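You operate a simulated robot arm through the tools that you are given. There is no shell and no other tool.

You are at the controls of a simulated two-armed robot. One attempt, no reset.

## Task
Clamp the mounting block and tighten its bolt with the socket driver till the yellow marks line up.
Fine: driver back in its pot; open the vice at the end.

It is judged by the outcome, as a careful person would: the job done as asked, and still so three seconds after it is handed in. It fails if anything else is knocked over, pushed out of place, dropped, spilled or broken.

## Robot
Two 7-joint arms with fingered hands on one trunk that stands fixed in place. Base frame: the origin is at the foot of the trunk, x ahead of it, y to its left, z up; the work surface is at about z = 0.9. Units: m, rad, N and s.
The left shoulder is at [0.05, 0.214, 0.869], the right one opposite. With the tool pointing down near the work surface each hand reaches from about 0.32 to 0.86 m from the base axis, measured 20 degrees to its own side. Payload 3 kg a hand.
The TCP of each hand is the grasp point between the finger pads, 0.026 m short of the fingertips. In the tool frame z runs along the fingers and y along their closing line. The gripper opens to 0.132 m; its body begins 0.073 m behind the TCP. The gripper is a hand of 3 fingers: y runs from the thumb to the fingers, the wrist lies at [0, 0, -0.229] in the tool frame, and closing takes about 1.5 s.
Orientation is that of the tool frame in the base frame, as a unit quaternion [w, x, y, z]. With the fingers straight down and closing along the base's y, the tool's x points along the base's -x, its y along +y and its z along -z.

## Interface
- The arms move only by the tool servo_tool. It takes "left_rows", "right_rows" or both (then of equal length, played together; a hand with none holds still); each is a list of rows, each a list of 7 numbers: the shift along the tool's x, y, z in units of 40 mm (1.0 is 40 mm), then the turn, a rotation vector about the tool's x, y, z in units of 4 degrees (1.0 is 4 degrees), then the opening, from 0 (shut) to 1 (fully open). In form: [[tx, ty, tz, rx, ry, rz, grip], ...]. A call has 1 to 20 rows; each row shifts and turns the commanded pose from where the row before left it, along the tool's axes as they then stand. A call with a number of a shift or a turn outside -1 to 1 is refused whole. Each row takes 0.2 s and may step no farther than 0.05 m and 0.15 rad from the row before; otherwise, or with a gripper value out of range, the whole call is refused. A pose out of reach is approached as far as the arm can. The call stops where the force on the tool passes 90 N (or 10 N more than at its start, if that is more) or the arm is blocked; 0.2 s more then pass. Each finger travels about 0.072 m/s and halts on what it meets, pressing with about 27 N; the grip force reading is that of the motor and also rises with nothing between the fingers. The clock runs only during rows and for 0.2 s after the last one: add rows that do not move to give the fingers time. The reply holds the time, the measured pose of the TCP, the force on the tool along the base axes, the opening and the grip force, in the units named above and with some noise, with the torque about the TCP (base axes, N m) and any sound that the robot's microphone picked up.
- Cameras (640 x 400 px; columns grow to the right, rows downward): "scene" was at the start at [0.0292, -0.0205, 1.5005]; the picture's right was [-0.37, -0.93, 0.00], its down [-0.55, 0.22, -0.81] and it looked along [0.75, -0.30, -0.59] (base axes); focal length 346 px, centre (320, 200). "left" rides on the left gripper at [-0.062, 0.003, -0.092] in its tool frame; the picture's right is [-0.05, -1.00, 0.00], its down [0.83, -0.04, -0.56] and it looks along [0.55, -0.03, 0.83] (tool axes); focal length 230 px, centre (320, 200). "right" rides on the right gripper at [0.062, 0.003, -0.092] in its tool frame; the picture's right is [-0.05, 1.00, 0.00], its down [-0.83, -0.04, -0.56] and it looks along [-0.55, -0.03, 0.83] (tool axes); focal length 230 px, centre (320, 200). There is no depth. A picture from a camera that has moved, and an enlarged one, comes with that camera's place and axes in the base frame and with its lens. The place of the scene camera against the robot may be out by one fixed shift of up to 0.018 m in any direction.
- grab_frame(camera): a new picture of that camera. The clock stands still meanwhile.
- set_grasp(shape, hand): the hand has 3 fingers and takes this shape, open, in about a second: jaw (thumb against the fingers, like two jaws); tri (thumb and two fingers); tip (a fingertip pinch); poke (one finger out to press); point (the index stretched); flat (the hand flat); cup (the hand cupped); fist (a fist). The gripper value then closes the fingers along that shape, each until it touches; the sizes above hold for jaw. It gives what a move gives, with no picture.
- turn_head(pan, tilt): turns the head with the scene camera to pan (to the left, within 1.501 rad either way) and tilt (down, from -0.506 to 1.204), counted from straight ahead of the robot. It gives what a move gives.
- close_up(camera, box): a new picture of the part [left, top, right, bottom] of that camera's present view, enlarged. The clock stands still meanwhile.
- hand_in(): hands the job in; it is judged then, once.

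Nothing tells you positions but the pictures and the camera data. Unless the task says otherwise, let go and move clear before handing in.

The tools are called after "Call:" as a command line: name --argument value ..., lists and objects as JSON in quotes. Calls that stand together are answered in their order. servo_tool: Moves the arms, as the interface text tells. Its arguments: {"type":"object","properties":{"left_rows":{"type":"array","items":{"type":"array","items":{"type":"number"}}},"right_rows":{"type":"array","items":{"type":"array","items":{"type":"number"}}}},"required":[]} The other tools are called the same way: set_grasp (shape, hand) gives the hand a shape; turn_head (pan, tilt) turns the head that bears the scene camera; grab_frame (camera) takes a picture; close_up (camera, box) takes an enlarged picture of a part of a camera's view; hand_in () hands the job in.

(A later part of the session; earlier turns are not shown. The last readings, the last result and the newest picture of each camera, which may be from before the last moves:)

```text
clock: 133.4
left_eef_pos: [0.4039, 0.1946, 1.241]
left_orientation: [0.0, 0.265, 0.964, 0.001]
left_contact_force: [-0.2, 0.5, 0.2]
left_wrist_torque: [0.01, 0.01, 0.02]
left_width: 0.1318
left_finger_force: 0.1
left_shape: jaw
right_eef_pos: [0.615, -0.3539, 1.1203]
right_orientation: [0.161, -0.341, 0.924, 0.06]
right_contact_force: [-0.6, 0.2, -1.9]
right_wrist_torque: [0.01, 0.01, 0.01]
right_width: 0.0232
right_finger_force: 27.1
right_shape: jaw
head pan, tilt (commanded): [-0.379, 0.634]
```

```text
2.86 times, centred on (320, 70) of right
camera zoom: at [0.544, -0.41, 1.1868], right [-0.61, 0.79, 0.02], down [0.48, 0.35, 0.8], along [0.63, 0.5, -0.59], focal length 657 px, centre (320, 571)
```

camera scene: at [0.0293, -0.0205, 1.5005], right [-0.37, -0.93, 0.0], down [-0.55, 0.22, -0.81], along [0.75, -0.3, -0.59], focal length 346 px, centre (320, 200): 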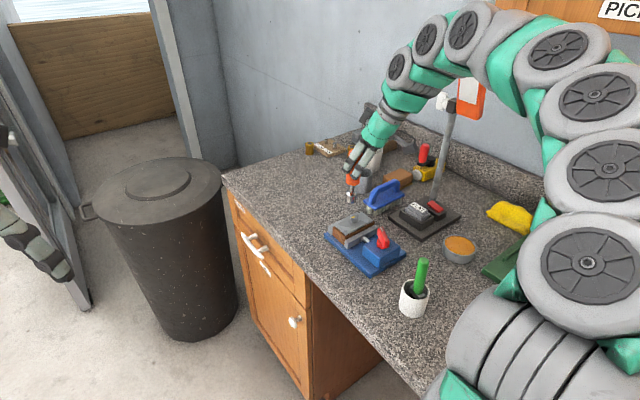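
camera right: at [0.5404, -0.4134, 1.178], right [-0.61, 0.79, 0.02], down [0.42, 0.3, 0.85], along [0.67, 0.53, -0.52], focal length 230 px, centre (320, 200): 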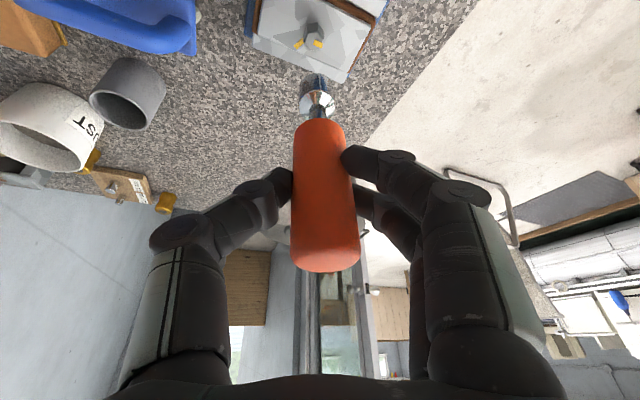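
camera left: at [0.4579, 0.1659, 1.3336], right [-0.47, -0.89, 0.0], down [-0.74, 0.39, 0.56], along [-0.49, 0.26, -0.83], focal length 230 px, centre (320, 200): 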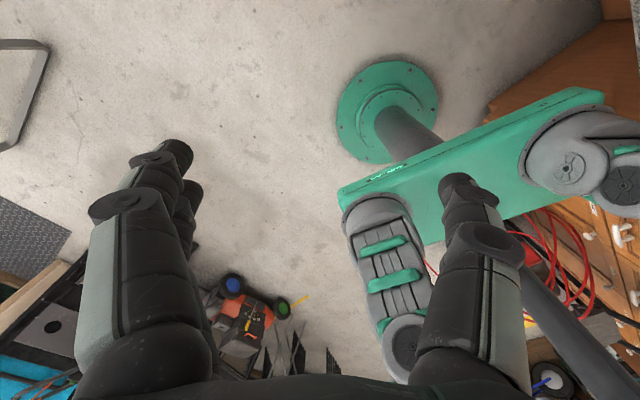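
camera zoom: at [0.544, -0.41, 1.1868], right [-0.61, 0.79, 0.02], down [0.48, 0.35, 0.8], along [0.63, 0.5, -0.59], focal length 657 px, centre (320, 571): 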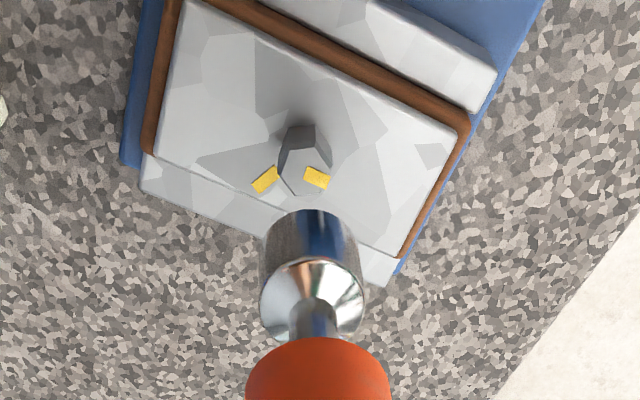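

Call:
servo_tool --right_rows '[[0.028, -0.047, -0.01, 0, 0, 0, 0], [0.1016, 0, 0.282, 0, 0, 0, 0], [0.1016, 0, 0.282, 0, 0, 0, 0], [0.1016, 0, 0.282, 0, 0, 0, 0], [0, 0, 0, 0, 0, 0, 0]]'

Call:
close_up --camera "scene" --box '[335, 175, 385, 235]'

Call:
close_up --camera "right" --box '[270, 20, 370, 160]'

```text
clock: 134.6
left_eef_pos: [0.4039, 0.1959, 1.2416]
left_orientation: [0.001, 0.265, 0.964, 0.0]
left_contact_force: [-0.6, 0.1, -0.4]
left_wrist_torque: [-0.02, -0.02, 0.0]
left_width: 0.1319
left_finger_force: 0.0
left_shape: jaw
right_eef_pos: [0.6146, -0.3582, 1.0845]
right_orientation: [0.161, -0.34, 0.924, 0.06]
right_contact_force: [0.1, 0.4, -1.2]
right_wrist_torque: [-0.02, 0.02, -0.01]
right_width: 0.023
right_finger_force: 27.5
right_shape: jaw
head pan, tilt (commanded): [-0.379, 0.634]
```

```text
6.67 times, centred on (360, 205) of scene
camera zoom: at [0.0293, -0.0205, 1.5005], right [-0.37, -0.93, 0.0], down [-0.55, 0.22, -0.81], along [0.75, -0.3, -0.59], focal length 2304 px, centre (53, 167)
```

zoom: 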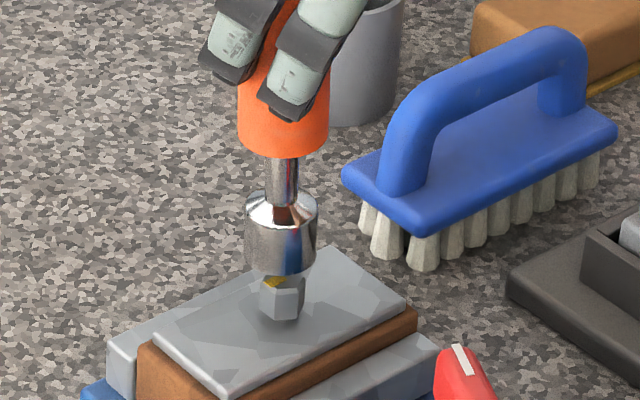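

```text
2.86 times, centred on (320, 90) of right
camera zoom: at [0.5446, -0.4118, 1.1506], right [-0.61, 0.79, 0.02], down [0.48, 0.35, 0.8], along [0.63, 0.5, -0.6], focal length 657 px, centre (320, 514)
```

zoom: 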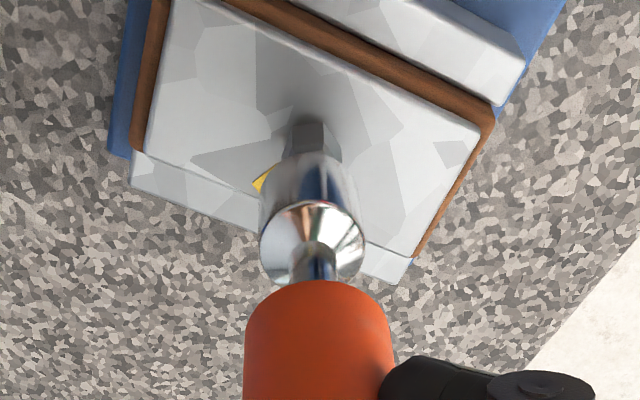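

Call:
servo_tool --right_rows '[[0.032, 0.018, -0.01, 0, 0, 0, 0], [0.068, 0, 0.188, 0, 0, 0, 0], [0, 0, 0, 0, 0, 0, 0]]'

Call:
servo_tool --right_rows '[[0.034, 0, 0.094, 0, 0, 0, 0], [0, 0, 0, 0, 0, 0, 0]]'

Call:
close_up --camera "scene" --box '[340, 185, 380, 235]'

Call:
close_up --camera "right" --box '[270, 20, 370, 160]'

```text
clock: 135.4
left_eef_pos: [0.4041, 0.1952, 1.2417]
left_orientation: [0.0, 0.265, 0.964, 0.0]
left_contact_force: [-1.1, -1.0, 0.6]
left_wrist_torque: [0.02, 0.01, -0.02]
left_width: 0.1318
left_finger_force: 0.2
left_shape: jaw
right_eef_pos: [0.6137, -0.3563, 1.0765]
right_orientation: [0.162, -0.341, 0.924, 0.059]
right_contact_force: [0.0, 1.0, -0.8]
right_wrist_torque: [0.01, 0.03, -0.01]
right_width: 0.0227
right_finger_force: 26.6
right_shape: jaw
head pan, tilt (commanded): [-0.379, 0.634]
```

```text
clock: 136.0
left_eef_pos: [0.4044, 0.1942, 1.242]
left_orientation: [-0.001, 0.264, 0.965, 0.0]
left_contact_force: [-0.8, 0.6, -0.2]
left_wrist_torque: [0.01, -0.01, -0.01]
left_width: 0.1318
left_finger_force: 0.1
left_shape: jaw
right_eef_pos: [0.6138, -0.3565, 1.0724]
right_orientation: [0.161, -0.341, 0.924, 0.06]
right_contact_force: [-0.1, -0.5, -1.7]
right_wrist_torque: [-0.08, -0.02, -0.01]
right_width: 0.0231
right_finger_force: 26.8
right_shape: jaw
head pan, tilt (commanded): [-0.379, 0.634]
```

```text
8.00 times, centred on (360, 210) of scene
camera zoom: at [0.0293, -0.0205, 1.5005], right [-0.37, -0.93, 0.0], down [-0.55, 0.22, -0.81], along [0.75, -0.3, -0.59], focal length 2764 px, centre (0, 120)
```

zoom: 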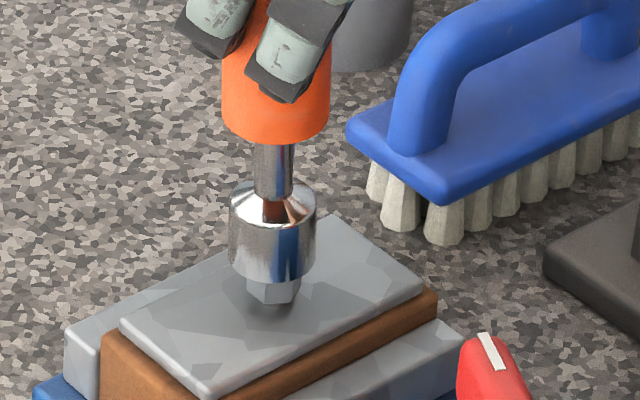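

```text
2.86 times, centred on (320, 90) of right
camera zoom: at [0.5431, -0.4119, 1.1389], right [-0.61, 0.79, 0.02], down [0.48, 0.35, 0.8], along [0.63, 0.5, -0.59], focal length 657 px, centre (320, 514)
```

zoom: 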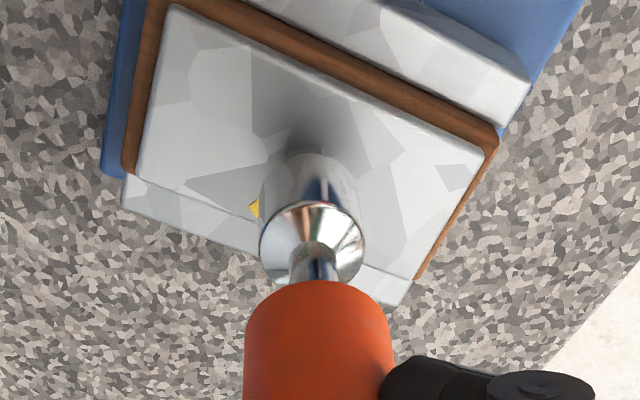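

Call:
servo_tool --right_rows '[[0.02, 0, 0.056, 0, 0, 0, 0], [0, 0, 0, 0, 0, 0, 0]]'

Call:
servo_tool --right_rows '[[0.017, 0, 0.047, 0, 0, 0, 0], [0, 0, 0, 0, 0, 0, 0]]'

```text
clock: 136.6
left_eef_pos: [0.4033, 0.1955, 1.2409]
left_orientation: [-0.001, 0.264, 0.964, -0.001]
left_contact_force: [0.2, 0.3, 0.0]
left_wrist_torque: [-0.02, 0.01, 0.02]
left_width: 0.1319
left_finger_force: 0.1
left_shape: jaw
right_eef_pos: [0.6147, -0.3569, 1.0709]
right_orientation: [0.163, -0.34, 0.924, 0.059]
right_contact_force: [1.9, 0.9, 14.7]
right_wrist_torque: [0.06, -0.07, -0.01]
right_width: 0.0237
right_finger_force: 27.4
right_shape: jaw
head pan, tilt (commanded): [-0.379, 0.634]
```

```text
clock: 137.2
left_eef_pos: [0.4038, 0.1958, 1.2414]
left_orientation: [-0.001, 0.264, 0.964, 0.0]
left_contact_force: [-0.5, 0.2, 0.8]
left_wrist_torque: [0.03, 0.01, 0.02]
left_width: 0.1319
left_finger_force: 0.0
left_shape: jaw
right_eef_pos: [0.6137, -0.3573, 1.0698]
right_orientation: [0.164, -0.341, 0.924, 0.057]
right_contact_force: [5.3, -0.3, 35.6]
right_wrist_torque: [0.12, -0.2, -0.01]
right_width: 0.0256
right_finger_force: 27.1
right_shape: jaw
head pan, tilt (commanded): [-0.379, 0.634]
```

The socket has touched the bolt head without dropping on. I'll ease the pressure and turn slowly clockwise to find the hex.

Call:
servo_tool --right_rows '[[-0.009, 0, -0.025, 0, 0, 0, 0], [0, 0, 0, 0.254, 0, 0.705, 0], [0, 0, 0, 0.254, 0, 0.705, 0], [0, 0, 0, 0.254, 0, 0.705, 0], [0, 0, 0, 0, 0, 0, 0]]'

Call:
close_up --camera "scene" --box '[340, 185, 380, 235]'

Call:
close_up --camera "right" --box '[270, 20, 370, 160]'

```text
clock: 138.4
left_eef_pos: [0.4033, 0.1954, 1.242]
left_orientation: [0.0, 0.265, 0.964, 0.0]
left_contact_force: [0.0, -0.2, 0.3]
left_wrist_torque: [0.03, 0.01, 0.01]
left_width: 0.132
left_finger_force: 0.1
left_shape: jaw
right_eef_pos: [0.6133, -0.358, 1.0695]
right_orientation: [0.166, -0.267, 0.948, 0.046]
right_contact_force: [4.2, -0.7, 34.2]
right_wrist_torque: [0.09, -0.23, 0.02]
right_width: 0.0257
right_finger_force: 27.1
right_shape: jaw
head pan, tilt (commanded): [-0.379, 0.634]
```

```text
8.00 times, centred on (360, 210) of scene
camera zoom: at [0.0289, -0.0203, 1.5005], right [-0.37, -0.93, 0.0], down [-0.55, 0.22, -0.81], along [0.75, -0.3, -0.59], focal length 2764 px, centre (0, 120)
```

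zoom: 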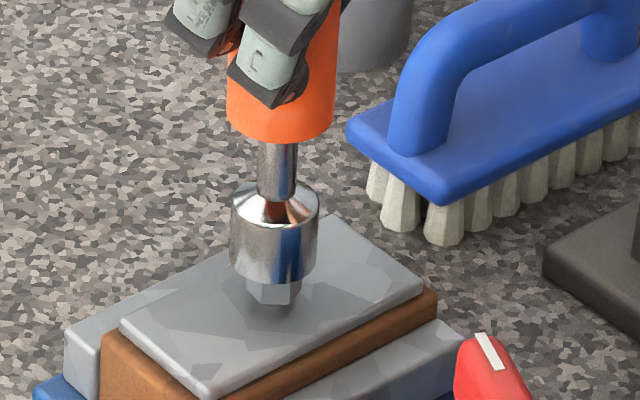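

```text
2.86 times, centred on (320, 90) of right
camera zoom: at [0.535, -0.4012, 1.1355], right [-0.48, 0.88, 0.02], down [0.53, 0.27, 0.8], along [0.7, 0.39, -0.59], focal length 657 px, centre (320, 514)
```

zoom: 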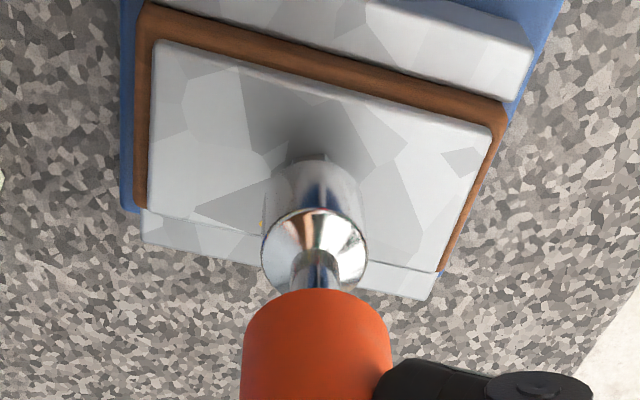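

Call:
servo_tool --right_rows '[[-0.0085, 0, -0.0235, 0, 0, 0, 0], [0, 0, 0, 0.254, 0, 0.705, 0], [0, 0, 0, 0.254, 0, 0.705, 0], [0, 0, 0, 0.254, 0, 0.705, 0], [0, 0, 0, 0.254, 0, 0.705, 0], [0, 0, 0, 0, 0, 0, 0]]'

Call:
close_up --camera "scene" --box '[340, 185, 380, 235]'

Call:
close_up --camera "right" --box '[270, 20, 370, 160]'

```text
clock: 139.8
left_eef_pos: [0.4038, 0.1953, 1.2411]
left_orientation: [-0.001, 0.265, 0.964, 0.0]
left_contact_force: [-0.1, 0.4, -0.8]
left_wrist_torque: [0.0, 0.0, -0.01]
left_width: 0.1321
left_finger_force: 0.2
left_shape: jaw
right_eef_pos: [0.6135, -0.3566, 1.071]
right_orientation: [0.17, -0.167, 0.971, 0.029]
right_contact_force: [2.7, -0.9, 22.6]
right_wrist_torque: [0.08, -0.1, 0.01]
right_width: 0.0254
right_finger_force: 27.6
right_shape: jaw
head pan, tilt (commanded): [-0.379, 0.634]
```

```text
8.00 times, centred on (360, 210) of scene
camera zoom: at [0.029, -0.0203, 1.5005], right [-0.37, -0.93, 0.0], down [-0.55, 0.22, -0.81], along [0.75, -0.3, -0.59], focal length 2764 px, centre (0, 120)
```

zoom: 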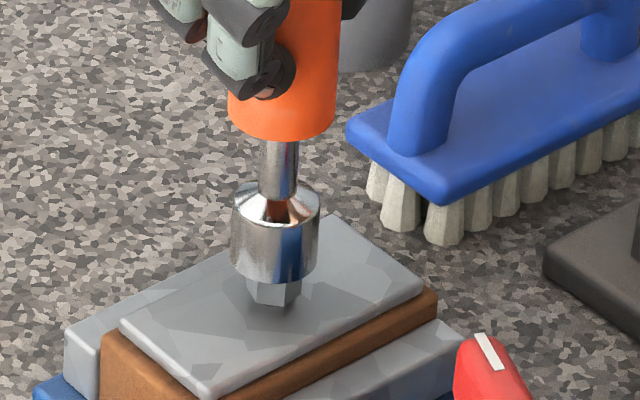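

```text
2.86 times, centred on (320, 90) of right
camera zoom: at [0.528, -0.384, 1.1359], right [-0.29, 0.96, 0.02], down [0.57, 0.16, 0.8], along [0.77, 0.24, -0.59], focal length 657 px, centre (320, 514)
```

zoom: 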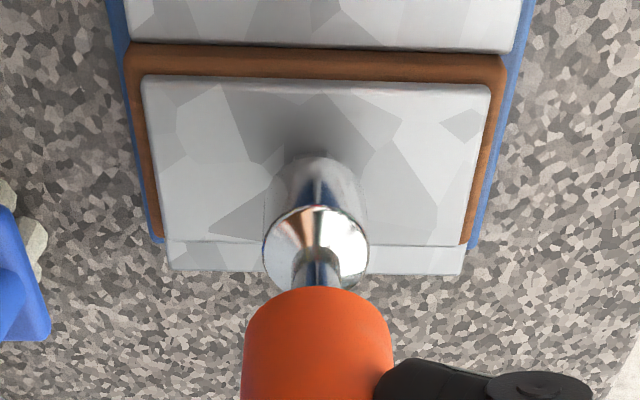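

Call:
close_up --camera "right" --box '[290, 50, 350, 120]'

Call:
close_up --camera "scene" --box '[346, 205, 366, 227]'

```text
5.71 times, centred on (320, 85) of right
camera zoom: at [0.528, -0.384, 1.1359], right [-0.29, 0.96, 0.02], down [0.57, 0.16, 0.8], along [0.77, 0.24, -0.59], focal length 1315 px, centre (320, 857)
```

zoom: 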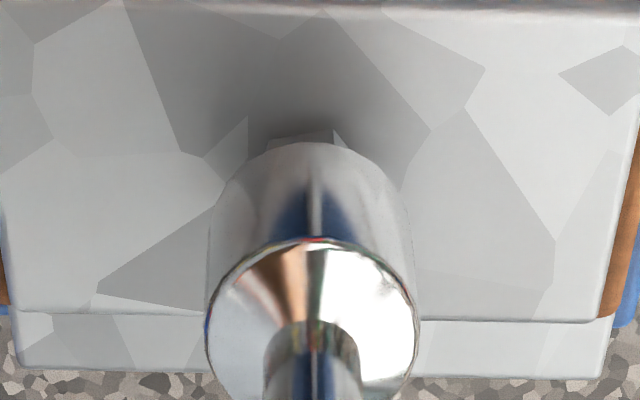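

```text
16.00 times, centred on (356, 216) of scene
camera zoom: at [0.029, -0.0203, 1.5005], right [-0.37, -0.93, 0.0], down [-0.55, 0.22, -0.81], along [0.75, -0.3, -0.59], focal length 5528 px, centre (-256, -56)
```

zoom: 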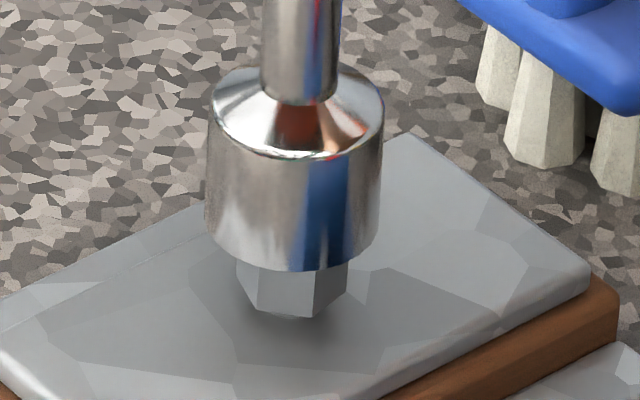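

Call:
servo_tool --right_rows '[[0.019, -0.0115, -0.007, 0.255, 0, 0.706, 0], [0, 0, 0, 0.255, 0, 0.706, 0], [0, 0, 0, 0.255, 0, 0.706, 0], [0, 0, 0, 0.255, 0, 0.706, 0], [0, 0, 0, 0.255, 0, 0.706, 0], [0, 0, 0, 0, 0, 0, 0]]'

Call:
close_up --camera "scene" --box '[346, 205, 366, 227]'

```text
clock: 141.2
left_eef_pos: [0.4033, 0.1953, 1.2417]
left_orientation: [0.0, 0.264, 0.964, 0.0]
left_contact_force: [-0.3, -0.9, -0.1]
left_wrist_torque: [-0.03, 0.0, 0.02]
left_width: 0.1319
left_finger_force: 0.1
left_shape: jaw
right_eef_pos: [0.6128, -0.3582, 1.0707]
right_orientation: [0.172, -0.038, 0.984, 0.006]
right_contact_force: [-0.7, 1.6, -1.3]
right_wrist_torque: [0.14, 0.04, 0.0]
right_width: 0.0242
right_finger_force: 26.8
right_shape: jaw
head pan, tilt (commanded): [-0.379, 0.634]
```

```text
16.00 times, centred on (356, 216) of scene
camera zoom: at [0.0293, -0.0205, 1.5005], right [-0.37, -0.93, 0.0], down [-0.55, 0.22, -0.81], along [0.75, -0.3, -0.59], focal length 5528 px, centre (-256, -56)
```

zoom: 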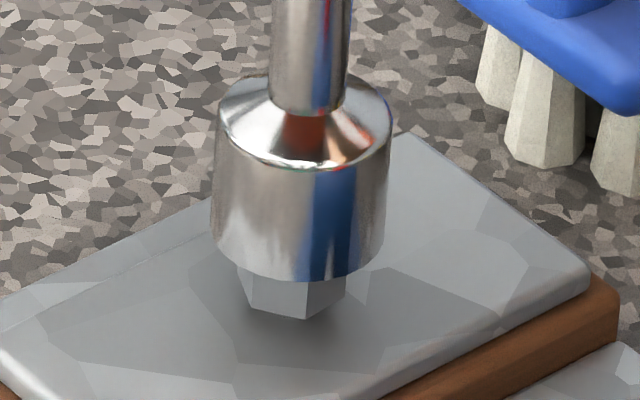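

The force dropped and the socket sank about 2 mm, so it has started onto the hex. I'll lower it further in small steps.

Call:
servo_tool --right_rows '[[0.0254, 0, 0.0705, 0, 0, 0, 0], [0, 0, 0, 0, 0, 0, 0]]'

Call:
servo_tool --right_rows '[[0.0254, 0, 0.0705, 0, 0, 0, 0], [0, 0, 0, 0, 0, 0, 0]]'

Call:
close_up --camera "scene" --box '[346, 205, 366, 227]'

```text
clock: 141.8
left_eef_pos: [0.4037, 0.195, 1.2413]
left_orientation: [0.0, 0.265, 0.964, 0.0]
left_contact_force: [0.2, 0.8, 0.2]
left_wrist_torque: [0.01, 0.0, -0.02]
left_width: 0.132
left_finger_force: 0.0
left_shape: jaw
right_eef_pos: [0.6121, -0.3591, 1.0686]
right_orientation: [0.171, -0.038, 0.984, 0.006]
right_contact_force: [-0.4, 1.8, -0.1]
right_wrist_torque: [0.15, 0.04, 0.04]
right_width: 0.0244
right_finger_force: 27.2
right_shape: jaw
head pan, tilt (commanded): [-0.379, 0.634]
```

```text
clock: 142.4
left_eef_pos: [0.4035, 0.1957, 1.2402]
left_orientation: [0.0, 0.264, 0.964, -0.001]
left_contact_force: [0.3, 0.7, -0.7]
left_wrist_torque: [-0.01, -0.02, 0.01]
left_width: 0.132
left_finger_force: 0.1
left_shape: jaw
right_eef_pos: [0.6106, -0.3577, 1.0646]
right_orientation: [0.171, -0.039, 0.984, 0.006]
right_contact_force: [0.2, 1.5, -1.1]
right_wrist_torque: [0.13, 0.0, 0.01]
right_width: 0.0246
right_finger_force: 27.6
right_shape: jaw
head pan, tilt (commanded): [-0.379, 0.634]
```

```text
16.00 times, centred on (356, 216) of scene
camera zoom: at [0.0293, -0.0205, 1.5005], right [-0.37, -0.93, 0.0], down [-0.55, 0.22, -0.81], along [0.75, -0.3, -0.59], focal length 5528 px, centre (-256, -56)
```

zoom: 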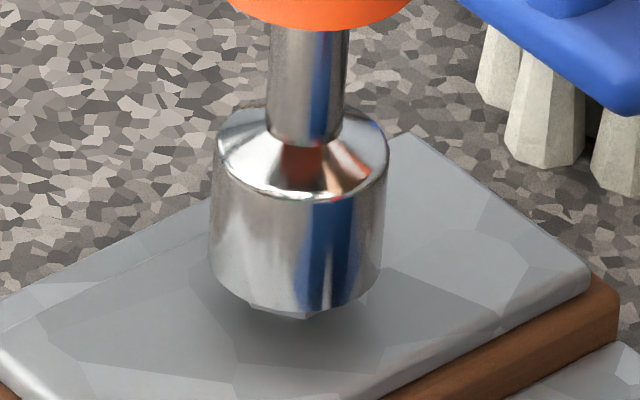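

Call:
servo_tool --right_rows '[[0.0254, 0, 0.0705, 0, 0, 0, 0], [0, 0, 0, 0, 0, 0, 0]]'

Call:
servo_tool --right_rows '[[0.0254, 0, 0.0705, 0, 0, 0, 0], [0, 0, 0, 0, 0, 0, 0]]'

Call:
close_up --camera "scene" --box '[346, 205, 366, 227]'

```text
clock: 143.0
left_eef_pos: [0.4039, 0.1951, 1.2412]
left_orientation: [0.0, 0.265, 0.964, 0.0]
left_contact_force: [-0.2, -0.6, -0.6]
left_wrist_torque: [0.0, -0.04, -0.02]
left_width: 0.132
left_finger_force: 0.0
left_shape: jaw
right_eef_pos: [0.6131, -0.3578, 1.0611]
right_orientation: [0.172, -0.038, 0.984, 0.006]
right_contact_force: [0.0, 1.4, -1.3]
right_wrist_torque: [0.18, 0.04, 0.0]
right_width: 0.0245
right_finger_force: 27.2
right_shape: jaw
head pan, tilt (commanded): [-0.379, 0.634]
```

```text
clock: 143.6
left_eef_pos: [0.4033, 0.1958, 1.241]
left_orientation: [0.001, 0.265, 0.964, 0.0]
left_contact_force: [0.0, 0.3, -0.3]
left_wrist_torque: [0.0, 0.0, 0.03]
left_width: 0.1322
left_finger_force: 0.1
left_shape: jaw
right_eef_pos: [0.6126, -0.3569, 1.057]
right_orientation: [0.171, -0.039, 0.984, 0.005]
right_contact_force: [0.4, 0.1, -0.8]
right_wrist_torque: [0.14, 0.03, 0.01]
right_width: 0.024
right_finger_force: 27.0
right_shape: jaw
head pan, tilt (commanded): [-0.379, 0.634]
```

```text
16.00 times, centred on (356, 216) of scene
camera zoom: at [0.0293, -0.0205, 1.5005], right [-0.37, -0.93, 0.0], down [-0.55, 0.22, -0.81], along [0.75, -0.3, -0.59], focal length 5528 px, centre (-256, -56)
```

zoom: 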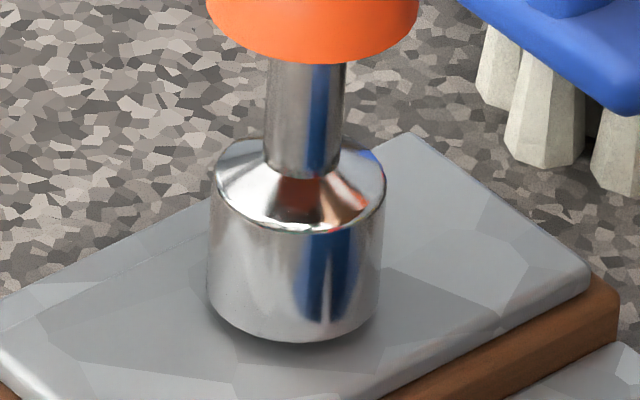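

Call:
servo_tool --right_rows '[[0.01, 0, 0.03, 0, 0, 0, 0], [0, 0, 0, 0, 0, 0, 0]]'

Call:
grab_frame --camera "right"

Call:
grab_frame --camera "scene"

```text
clock: 144.2
left_eef_pos: [0.4029, 0.1962, 1.2414]
left_orientation: [-0.001, 0.264, 0.964, 0.0]
left_contact_force: [0.8, 0.6, 1.3]
left_wrist_torque: [0.01, -0.01, 0.02]
left_width: 0.1318
left_finger_force: 0.0
left_shape: jaw
right_eef_pos: [0.6121, -0.3577, 1.0573]
right_orientation: [0.171, -0.038, 0.984, 0.006]
right_contact_force: [-0.5, 1.9, -1.4]
right_wrist_torque: [0.16, 0.05, 0.01]
right_width: 0.0245
right_finger_force: 26.8
right_shape: jaw
head pan, tilt (commanded): [-0.379, 0.634]
```

```text
taken
camera right: at [0.5222, -0.3615, 1.1229], right [-0.03, 1.0, 0.02], down [0.59, 0.0, 0.8], along [0.8, 0.03, -0.59], focal length 230 px, centre (320, 200)
```

right: 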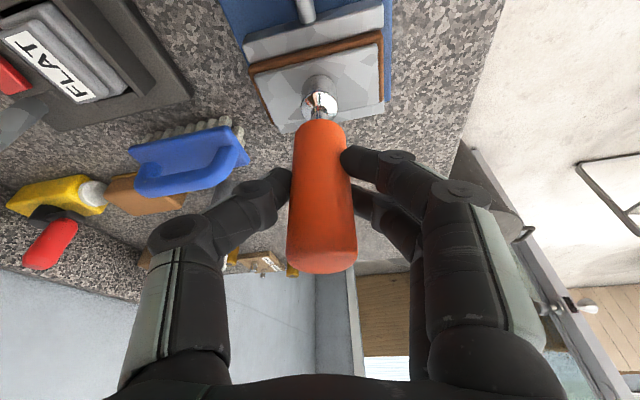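

```text
taken
camera scene: at [0.0293, -0.0205, 1.5005], right [-0.37, -0.93, 0.0], down [-0.55, 0.22, -0.81], along [0.75, -0.3, -0.59], focal length 346 px, centre (320, 200)
```

scene: 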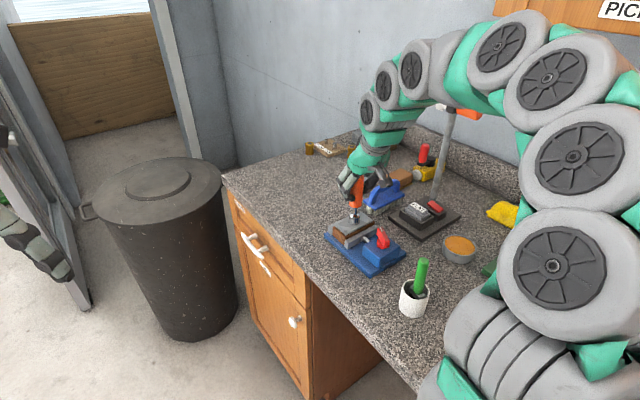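

The socket is fully seated over the bolt head. Now I'll start tightening clockwise, watching the torque.

Call:
servo_tool --right_rows '[[0, 0, 0, 0.254, 0, 0.705, 0], [0, 0, 0, 0.254, 0, 0.705, 0], [0, 0, 0, 0.254, 0, 0.705, 0], [0, 0, 0, 0.254, 0, 0.705, 0], [0, 0, 0, 0.254, 0, 0.705, 0], [0, 0, 0, 0, 0, 0, 0]]'

Call:
servo_tool --right_rows '[[0, 0, 0, 0.254, 0, 0.705, 0], [0, 0, 0, 0.254, 0, 0.705, 0], [0, 0, 0, 0.254, 0, 0.705, 0], [0, 0, 0, 0.254, 0, 0.705, 0], [0, 0, 0, 0.254, 0, 0.705, 0], [0, 0, 0, 0, 0, 0, 0]]'

Call:
close_up --camera "scene" --box '[335, 165, 385, 245]'

Call:
close_up --camera "right" --box '[270, 20, 370, 160]'

```text
clock: 145.6
left_eef_pos: [0.4031, 0.1943, 1.2413]
left_orientation: [0.0, 0.264, 0.964, -0.001]
left_contact_force: [-0.3, 0.2, 0.7]
left_wrist_torque: [-0.02, 0.02, 0.02]
left_width: 0.1318
left_finger_force: 0.0
left_shape: jaw
right_eef_pos: [0.6126, -0.3578, 1.0571]
right_orientation: [0.171, 0.091, 0.981, -0.017]
right_contact_force: [-1.6, 1.4, 0.5]
right_wrist_torque: [0.15, -0.02, 0.02]
right_width: 0.0241
right_finger_force: 26.8
right_shape: jaw
head pan, tilt (commanded): [-0.379, 0.634]
```

```text
clock: 147.0
left_eef_pos: [0.403, 0.1956, 1.2408]
left_orientation: [0.0, 0.265, 0.964, -0.001]
left_contact_force: [0.8, -0.2, 0.6]
left_wrist_torque: [0.0, 0.02, 0.0]
left_width: 0.1317
left_finger_force: 0.0
left_shape: jaw
right_eef_pos: [0.6135, -0.3573, 1.0573]
right_orientation: [0.168, 0.218, 0.961, -0.039]
right_contact_force: [-1.4, 2.4, -0.8]
right_wrist_torque: [0.14, 0.03, 0.05]
right_width: 0.024
right_finger_force: 26.6
right_shape: jaw
head pan, tilt (commanded): [-0.379, 0.634]
```

```text
5.00 times, centred on (360, 205) of scene
camera zoom: at [0.0292, -0.0205, 1.5005], right [-0.37, -0.93, 0.0], down [-0.55, 0.22, -0.81], along [0.75, -0.3, -0.59], focal length 1728 px, centre (120, 175)
```

zoom: 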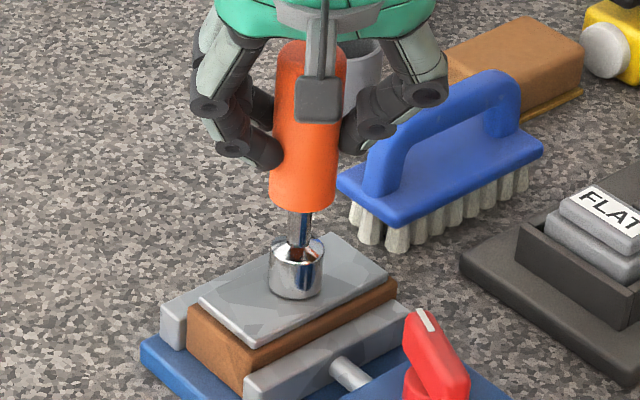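

```text
2.86 times, centred on (320, 90) of right
camera zoom: at [0.5329, -0.3163, 1.1229], right [0.47, 0.88, 0.02], down [0.52, -0.29, 0.8], along [0.71, -0.37, -0.59], focal length 657 px, centre (320, 514)
```

zoom: 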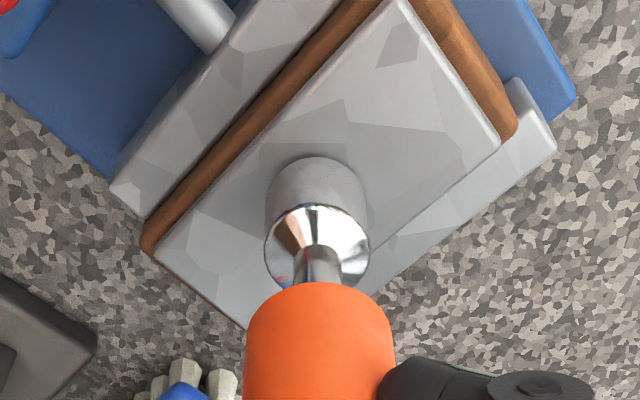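

Call:
servo_tool --right_rows '[[0, 0, 0, 0.339, 0, 0.9395, 0], [0, 0, 0, 0.339, 0, 0.9395, 0], [0, 0, 0, 0.339, 0, 0.9395, 0], [0, 0, 0, 0.339, 0, 0.9395, 0], [0, 0, 0, 0.339, 0, 0.9395, 0], [0, 0, 0, 0.339, 0, 0.9395, 0], [0, 0, 0, 0.339, 0, 0.9395, 0], [0, 0, 0, 0.339, 0, 0.9395, 0], [0, 0, 0, 0.339, 0, 0.9395, 0], [0, 0, 0, 0.339, 0, 0.9395, 0], [0, 0, 0, 0, 0, 0, 0]]'

Call:
close_up --camera "scene" --box '[335, 165, 385, 245]'

Call:
close_up --camera "right" --box '[270, 20, 370, 160]'

```text
clock: 149.4
left_eef_pos: [0.4033, 0.1948, 1.2419]
left_orientation: [0.0, 0.265, 0.964, 0.0]
left_contact_force: [0.0, -0.4, 0.9]
left_wrist_torque: [-0.01, 0.02, -0.01]
left_width: 0.1321
left_finger_force: 0.2
left_shape: jaw
right_eef_pos: [0.6126, -0.3591, 1.0577]
right_orientation: [0.144, 0.533, 0.828, -0.095]
right_contact_force: [2.5, 2.3, 1.1]
right_wrist_torque: [0.06, -0.2, 0.06]
right_width: 0.0237
right_finger_force: 27.5
right_shape: jaw
head pan, tilt (commanded): [-0.379, 0.634]
```

```text
5.00 times, centred on (360, 205) of scene
camera zoom: at [0.0293, -0.0204, 1.5005], right [-0.37, -0.93, 0.0], down [-0.55, 0.22, -0.81], along [0.75, -0.3, -0.59], focal length 1728 px, centre (120, 175)
```

zoom: 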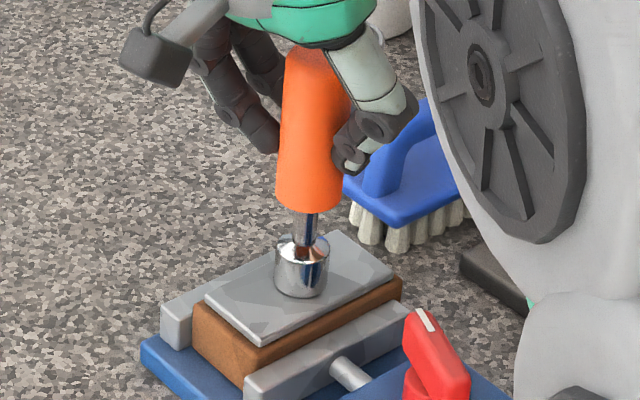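

```text
2.86 times, centred on (320, 90) of right
camera zoom: at [0.5784, -0.2753, 1.1226], right [0.93, 0.37, 0.02], down [0.21, -0.56, 0.81], along [0.31, -0.74, -0.59], focal length 657 px, centre (320, 514)
```

zoom: 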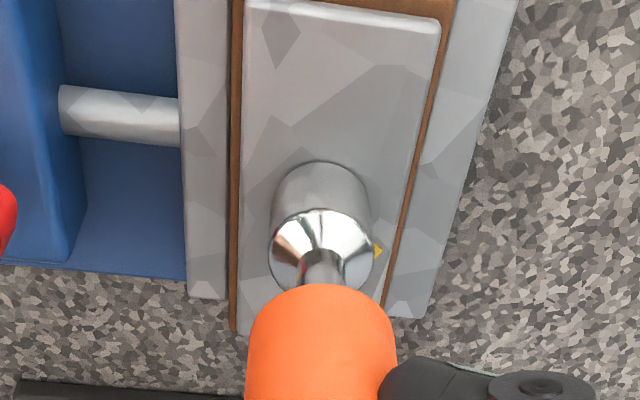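

Call:
servo_tool --right_rows '[[0, 0, 0, 0.339, 0, 0.9395, 0], [0, 0, 0, 0.339, 0, 0.9395, 0], [0, 0, 0, 0.339, 0, 0.9395, 0], [0, 0, 0, 0.339, 0, 0.9395, 0], [0, 0, 0, 0.339, 0, 0.9395, 0], [0, 0, 0, 0.339, 0, 0.9395, 0], [0, 0, 0, 0, 0, 0, 0]]'

Call:
close_up --camera "scene" --box '[335, 165, 385, 245]'

Call:
close_up --camera "right" --box '[270, 20, 370, 160]'

```text
clock: 151.0
left_eef_pos: [0.4028, 0.1964, 1.2414]
left_orientation: [0.001, 0.264, 0.964, 0.0]
left_contact_force: [0.0, -0.8, -0.7]
left_wrist_torque: [0.02, -0.01, 0.01]
left_width: 0.1319
left_finger_force: 0.1
left_shape: jaw
right_eef_pos: [0.6146, -0.3592, 1.0569]
right_orientation: [0.123, 0.693, 0.699, -0.122]
right_contact_force: [5.5, 2.2, 3.0]
right_wrist_torque: [0.03, -0.3, 0.05]
right_width: 0.0239
right_finger_force: 26.5
right_shape: jaw
head pan, tilt (commanded): [-0.379, 0.634]
```

```text
5.00 times, centred on (360, 205) of scene
camera zoom: at [0.0293, -0.0204, 1.5005], right [-0.37, -0.93, 0.0], down [-0.55, 0.22, -0.81], along [0.75, -0.3, -0.59], focal length 1728 px, centre (120, 175)
```

zoom: 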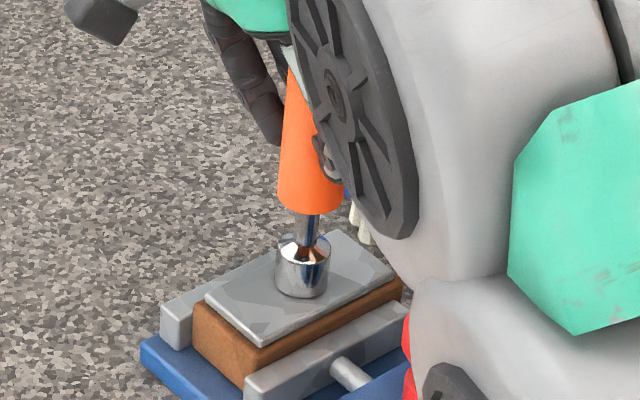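

```text
2.86 times, centred on (320, 90) of right
camera zoom: at [0.6149, -0.2685, 1.1227], right [1.0, -0.04, 0.02], down [-0.04, -0.59, 0.81], along [-0.02, -0.81, -0.59], focal length 657 px, centre (320, 514)
```

zoom: 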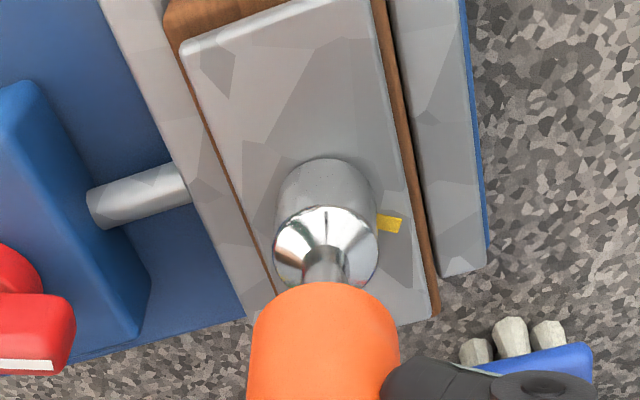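

Call:
grab_frame --camera "scene"

Call:
grab_frame --camera "right"

```text
taken
camera scene: at [0.0293, -0.0204, 1.5005], right [-0.37, -0.93, 0.0], down [-0.55, 0.22, -0.81], along [0.75, -0.3, -0.59], focal length 346 px, centre (320, 200)
```

scene: 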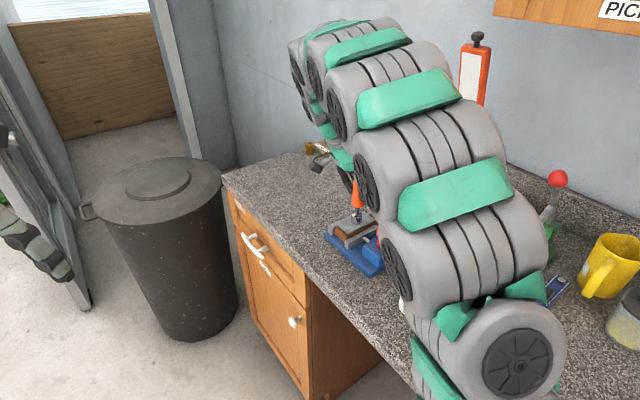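

```text
taken
camera right: at [0.6149, -0.2685, 1.1227], right [1.0, -0.04, 0.02], down [-0.04, -0.59, 0.81], along [-0.02, -0.81, -0.59], focal length 230 px, centre (320, 200)
```

right: 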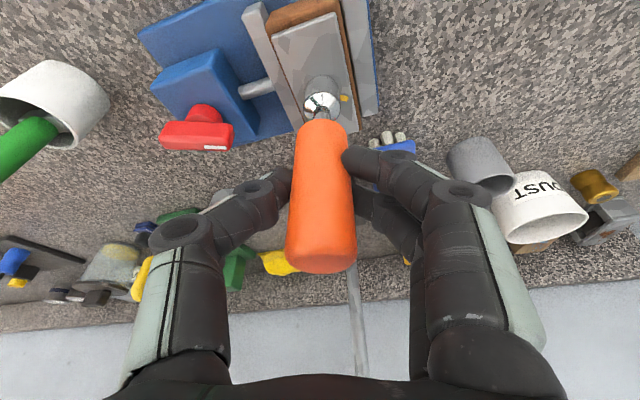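

The hand has turned about 95-105° since engaging. I'll lift the socket off briefly to check where the bolt's mark is.

Call:
servo_tool --right_rows '[[-0.1, 0, -0.28, 0, 0, 0, 0], [-0.14, 0, -0.38, 0, 0, 0, 0], [-0.15, 0, -0.41, 0, 0, 0, 0], [0, 0, 0, 0, 0, 0, 0]]'

Call:
grab_frame --camera "right"

Call:
close_up --camera "right" --box '[280, 0, 380, 140]'

Call:
close_up --camera "scene" --box '[335, 165, 385, 245]'

```text
clock: 152.0
left_eef_pos: [0.4044, 0.1966, 1.2426]
left_orientation: [0.0, 0.265, 0.964, 0.0]
left_contact_force: [0.5, -0.9, -0.6]
left_wrist_torque: [0.01, -0.02, -0.03]
left_width: 0.1319
left_finger_force: 0.0
left_shape: jaw
right_eef_pos: [0.615, -0.3598, 1.103]
right_orientation: [0.123, 0.694, 0.699, -0.122]
right_contact_force: [-0.3, 0.5, -1.8]
right_wrist_torque: [-0.03, 0.02, 0.0]
right_width: 0.0227
right_finger_force: 27.1
right_shape: jaw
head pan, tilt (commanded): [-0.379, 0.634]
```

```text
taken
camera right: at [0.615, -0.2694, 1.1685], right [1.0, -0.04, 0.02], down [-0.04, -0.59, 0.81], along [-0.02, -0.81, -0.59], focal length 230 px, centre (320, 200)
```

right: 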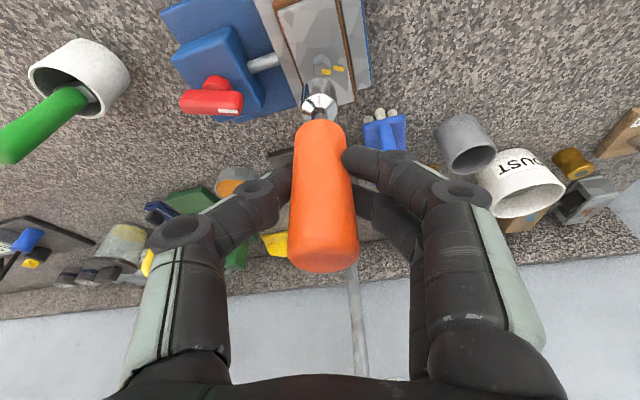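

```text
2.86 times, centred on (330, 70) of right
camera zoom: at [0.615, -0.2694, 1.1685], right [1.0, -0.04, 0.02], down [-0.04, -0.59, 0.81], along [-0.02, -0.81, -0.59], focal length 657 px, centre (291, 571)
```

zoom: 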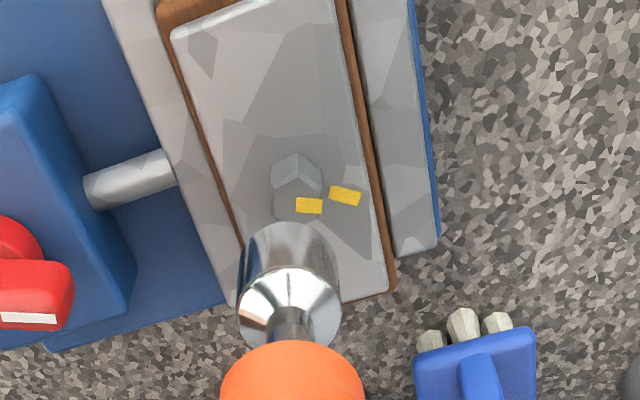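

```text
5.00 times, centred on (360, 205) of scene
camera zoom: at [0.0293, -0.0205, 1.5005], right [-0.37, -0.93, 0.0], down [-0.55, 0.22, -0.81], along [0.75, -0.3, -0.59], focal length 1728 px, centre (120, 175)
```

zoom: 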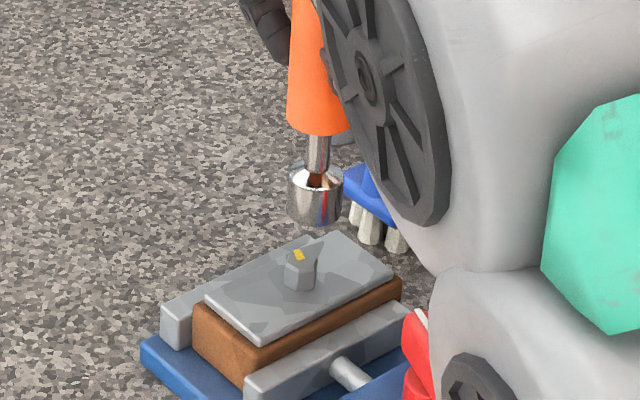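

Call:
close_up --camera "right" --box '[310, 45, 350, 85]'

```text
10.00 times, centred on (330, 65) of right
camera zoom: at [0.615, -0.2694, 1.1685], right [1.0, -0.04, 0.02], down [-0.04, -0.59, 0.81], along [-0.02, -0.81, -0.59], focal length 2301 px, centre (220, 1550)
```

zoom: 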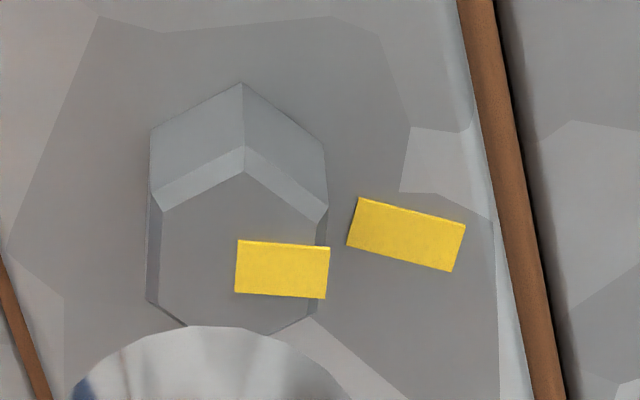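

The bolt mark is now at about -6° and the plate mark at about -15.5°, so roughly 10° remains. The driver is leaning a few degrees in the grip, so I'll straighten it before going back on.

Call:
servo_tool --right_rows '[[0, 0, 0, 0, 0.42, 0, 0], [0, 0, 0, 0, 0.42, 0, 0], [0, 0, 0, 0, 0, 0, 0]]'

Call:
close_up --camera "scene" --box '[335, 185, 375, 240]'

Call:
close_up --camera "right" --box '[280, 0, 380, 140]'

```text
clock: 152.8
left_eef_pos: [0.4038, 0.1961, 1.2416]
left_orientation: [0.0, 0.265, 0.964, 0.0]
left_contact_force: [0.2, 0.3, -0.1]
left_wrist_torque: [-0.01, -0.02, 0.03]
left_width: 0.132
left_finger_force: 0.1
left_shape: jaw
right_eef_pos: [0.6136, -0.3603, 1.1029]
right_orientation: [0.102, 0.696, 0.703, -0.102]
right_contact_force: [0.3, -0.3, -0.9]
right_wrist_torque: [0.0, 0.0, -0.03]
right_width: 0.0231
right_finger_force: 27.1
right_shape: jaw
head pan, tilt (commanded): [-0.379, 0.634]
```

```text
7.27 times, centred on (355, 212) of scene
camera zoom: at [0.0293, -0.0205, 1.5005], right [-0.37, -0.93, 0.0], down [-0.55, 0.22, -0.81], along [0.75, -0.3, -0.59], focal length 2513 px, centre (66, 109)
```

zoom: 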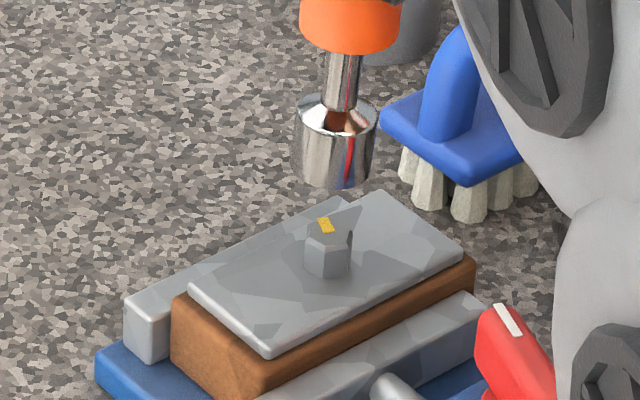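

```text
2.86 times, centred on (330, 70) of right
camera zoom: at [0.615, -0.2733, 1.1734], right [1.0, -0.04, 0.01], down [-0.04, -0.64, 0.77], along [-0.02, -0.77, -0.64], focal length 657 px, centre (291, 571)
```

zoom: 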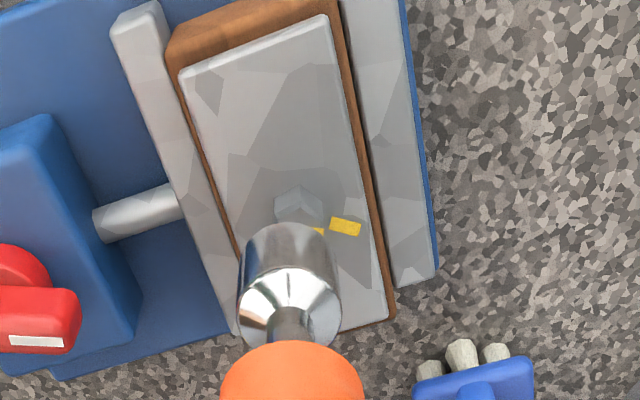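

Call:
servo_tool --right_rows '[[0, 0, 0, 0, -0.47, 0, 0], [0.073, 0.05, -0.025, 0, 0, 0, 0], [0, 0, 0, 0, 0, 0, 0]]'

Call:
close_up --camera "scene" --box '[335, 185, 375, 240]'

Call:
close_up --camera "right" --box '[280, 0, 380, 140]'

```text
clock: 153.6
left_eef_pos: [0.4025, 0.1952, 1.242]
left_orientation: [0.0, 0.265, 0.964, 0.0]
left_contact_force: [0.2, -0.6, 0.5]
left_wrist_torque: [-0.03, 0.03, -0.02]
left_width: 0.132
left_finger_force: 0.0
left_shape: jaw
right_eef_pos: [0.6161, -0.3541, 1.1033]
right_orientation: [0.113, 0.695, 0.701, -0.114]
right_contact_force: [0.3, -1.1, -2.1]
right_wrist_torque: [0.02, 0.01, -0.01]
right_width: 0.0231
right_finger_force: 27.2
right_shape: jaw
head pan, tilt (commanded): [-0.379, 0.634]
```

```text
7.27 times, centred on (355, 212) of scene
camera zoom: at [0.0293, -0.0205, 1.5005], right [-0.37, -0.93, 0.0], down [-0.55, 0.22, -0.81], along [0.75, -0.3, -0.59], focal length 2513 px, centre (66, 109)
```

zoom: 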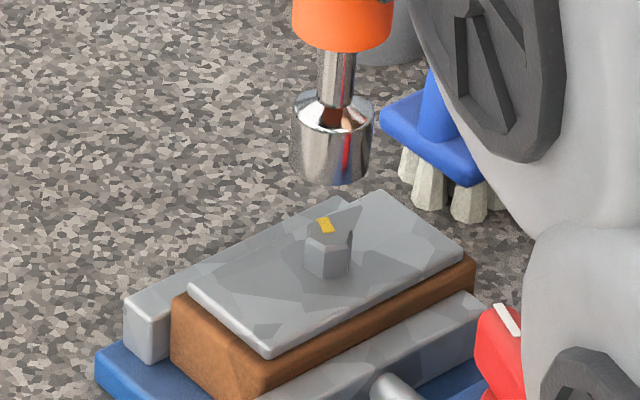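

```text
2.86 times, centred on (330, 70) of right
camera zoom: at [0.6171, -0.2679, 1.1705], right [1.0, -0.04, 0.02], down [-0.04, -0.61, 0.79], along [-0.02, -0.79, -0.61], focal length 657 px, centre (291, 571)
```

zoom: 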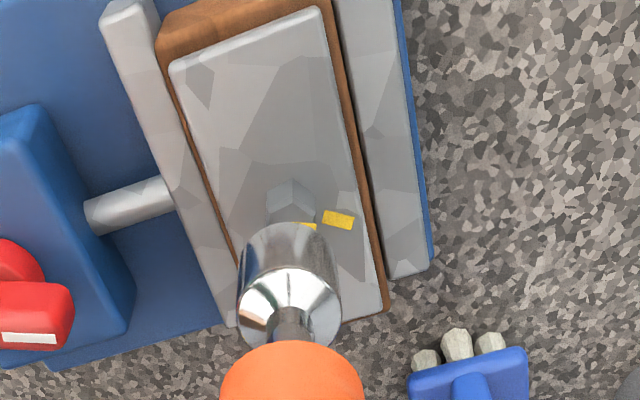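

Aligned again. I'll lower it back onto the bolt.

Call:
servo_tool --right_rows '[[0.115, 0, 0.344, 0, 0, 0, 0], [0.1, 0, 0.3, 0, 0, 0, 0], [0, 0, 0, 0, 0, 0, 0]]'

Call:
close_up --camera "scene" --box '[335, 185, 375, 240]'

Call:
close_up --camera "right" --box '[280, 0, 380, 140]'

```text
clock: 154.4
left_eef_pos: [0.4031, 0.1959, 1.2408]
left_orientation: [-0.001, 0.265, 0.964, 0.0]
left_contact_force: [0.5, -0.3, 0.0]
left_wrist_torque: [-0.01, -0.02, 0.01]
left_width: 0.1322
left_finger_force: 0.1
left_shape: jaw
right_eef_pos: [0.6143, -0.3551, 1.075]
right_orientation: [0.114, 0.695, 0.701, -0.114]
right_contact_force: [0.1, 0.3, -0.9]
right_wrist_torque: [0.02, -0.01, 0.0]
right_width: 0.0231
right_finger_force: 27.1
right_shape: jaw
head pan, tilt (commanded): [-0.379, 0.634]
```

```text
7.27 times, centred on (355, 212) of scene
camera zoom: at [0.0293, -0.0205, 1.5005], right [-0.37, -0.93, 0.0], down [-0.55, 0.22, -0.81], along [0.75, -0.3, -0.59], focal length 2513 px, centre (66, 109)
```

zoom: 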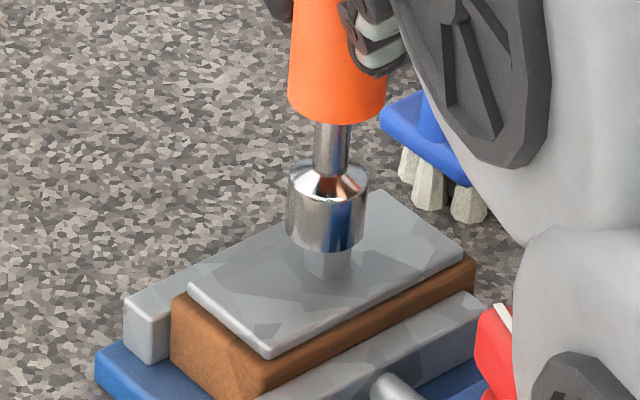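

```text
2.86 times, centred on (330, 70) of right
camera zoom: at [0.6162, -0.2674, 1.143], right [1.0, -0.04, 0.01], down [-0.04, -0.61, 0.79], along [-0.02, -0.79, -0.61], focal length 657 px, centre (291, 571)
```

zoom: 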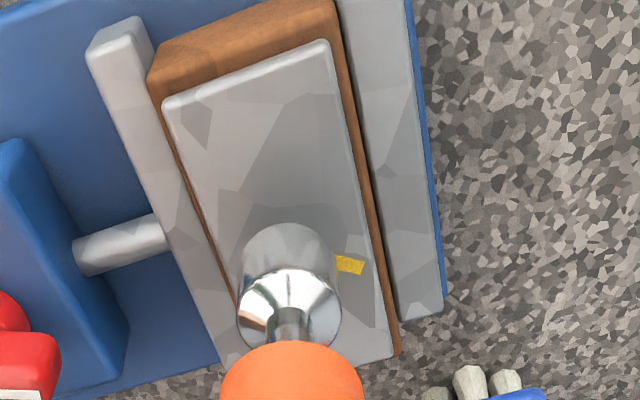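

Call:
servo_tool --right_rows '[[0.0238, 0, 0.0712, 0, 0, 0, 0], [0, 0, 0, 0, 0, 0, 0]]'

Call:
servo_tool --right_rows '[[0.0238, 0, 0.0712, 0, 0, 0, 0], [0, 0, 0, 0, 0, 0, 0]]'

```text
clock: 155.0
left_eef_pos: [0.4038, 0.1957, 1.241]
left_orientation: [0.0, 0.265, 0.964, 0.0]
left_contact_force: [0.7, -0.7, -0.9]
left_wrist_torque: [0.02, -0.01, -0.03]
left_width: 0.1316
left_finger_force: 0.0
left_shape: jaw
right_eef_pos: [0.6148, -0.3556, 1.0729]
right_orientation: [0.113, 0.695, 0.701, -0.114]
right_contact_force: [-0.2, 0.7, -1.3]
right_wrist_torque: [0.0, -0.02, 0.0]
right_width: 0.0228
right_finger_force: 27.2
right_shape: jaw
head pan, tilt (commanded): [-0.379, 0.634]
```

```text
clock: 155.6
left_eef_pos: [0.4041, 0.195, 1.2418]
left_orientation: [0.0, 0.265, 0.964, 0.0]
left_contact_force: [0.5, 0.0, 0.1]
left_wrist_torque: [0.0, 0.0, -0.02]
left_width: 0.1319
left_finger_force: 0.1
left_shape: jaw
right_eef_pos: [0.6149, -0.3548, 1.0703]
right_orientation: [0.115, 0.696, 0.7, -0.114]
right_contact_force: [-2.3, 1.9, 20.8]
right_wrist_torque: [-0.1, 0.02, -0.02]
right_width: 0.0234
right_finger_force: 27.2
right_shape: jaw
head pan, tilt (commanded): [-0.379, 0.634]
```

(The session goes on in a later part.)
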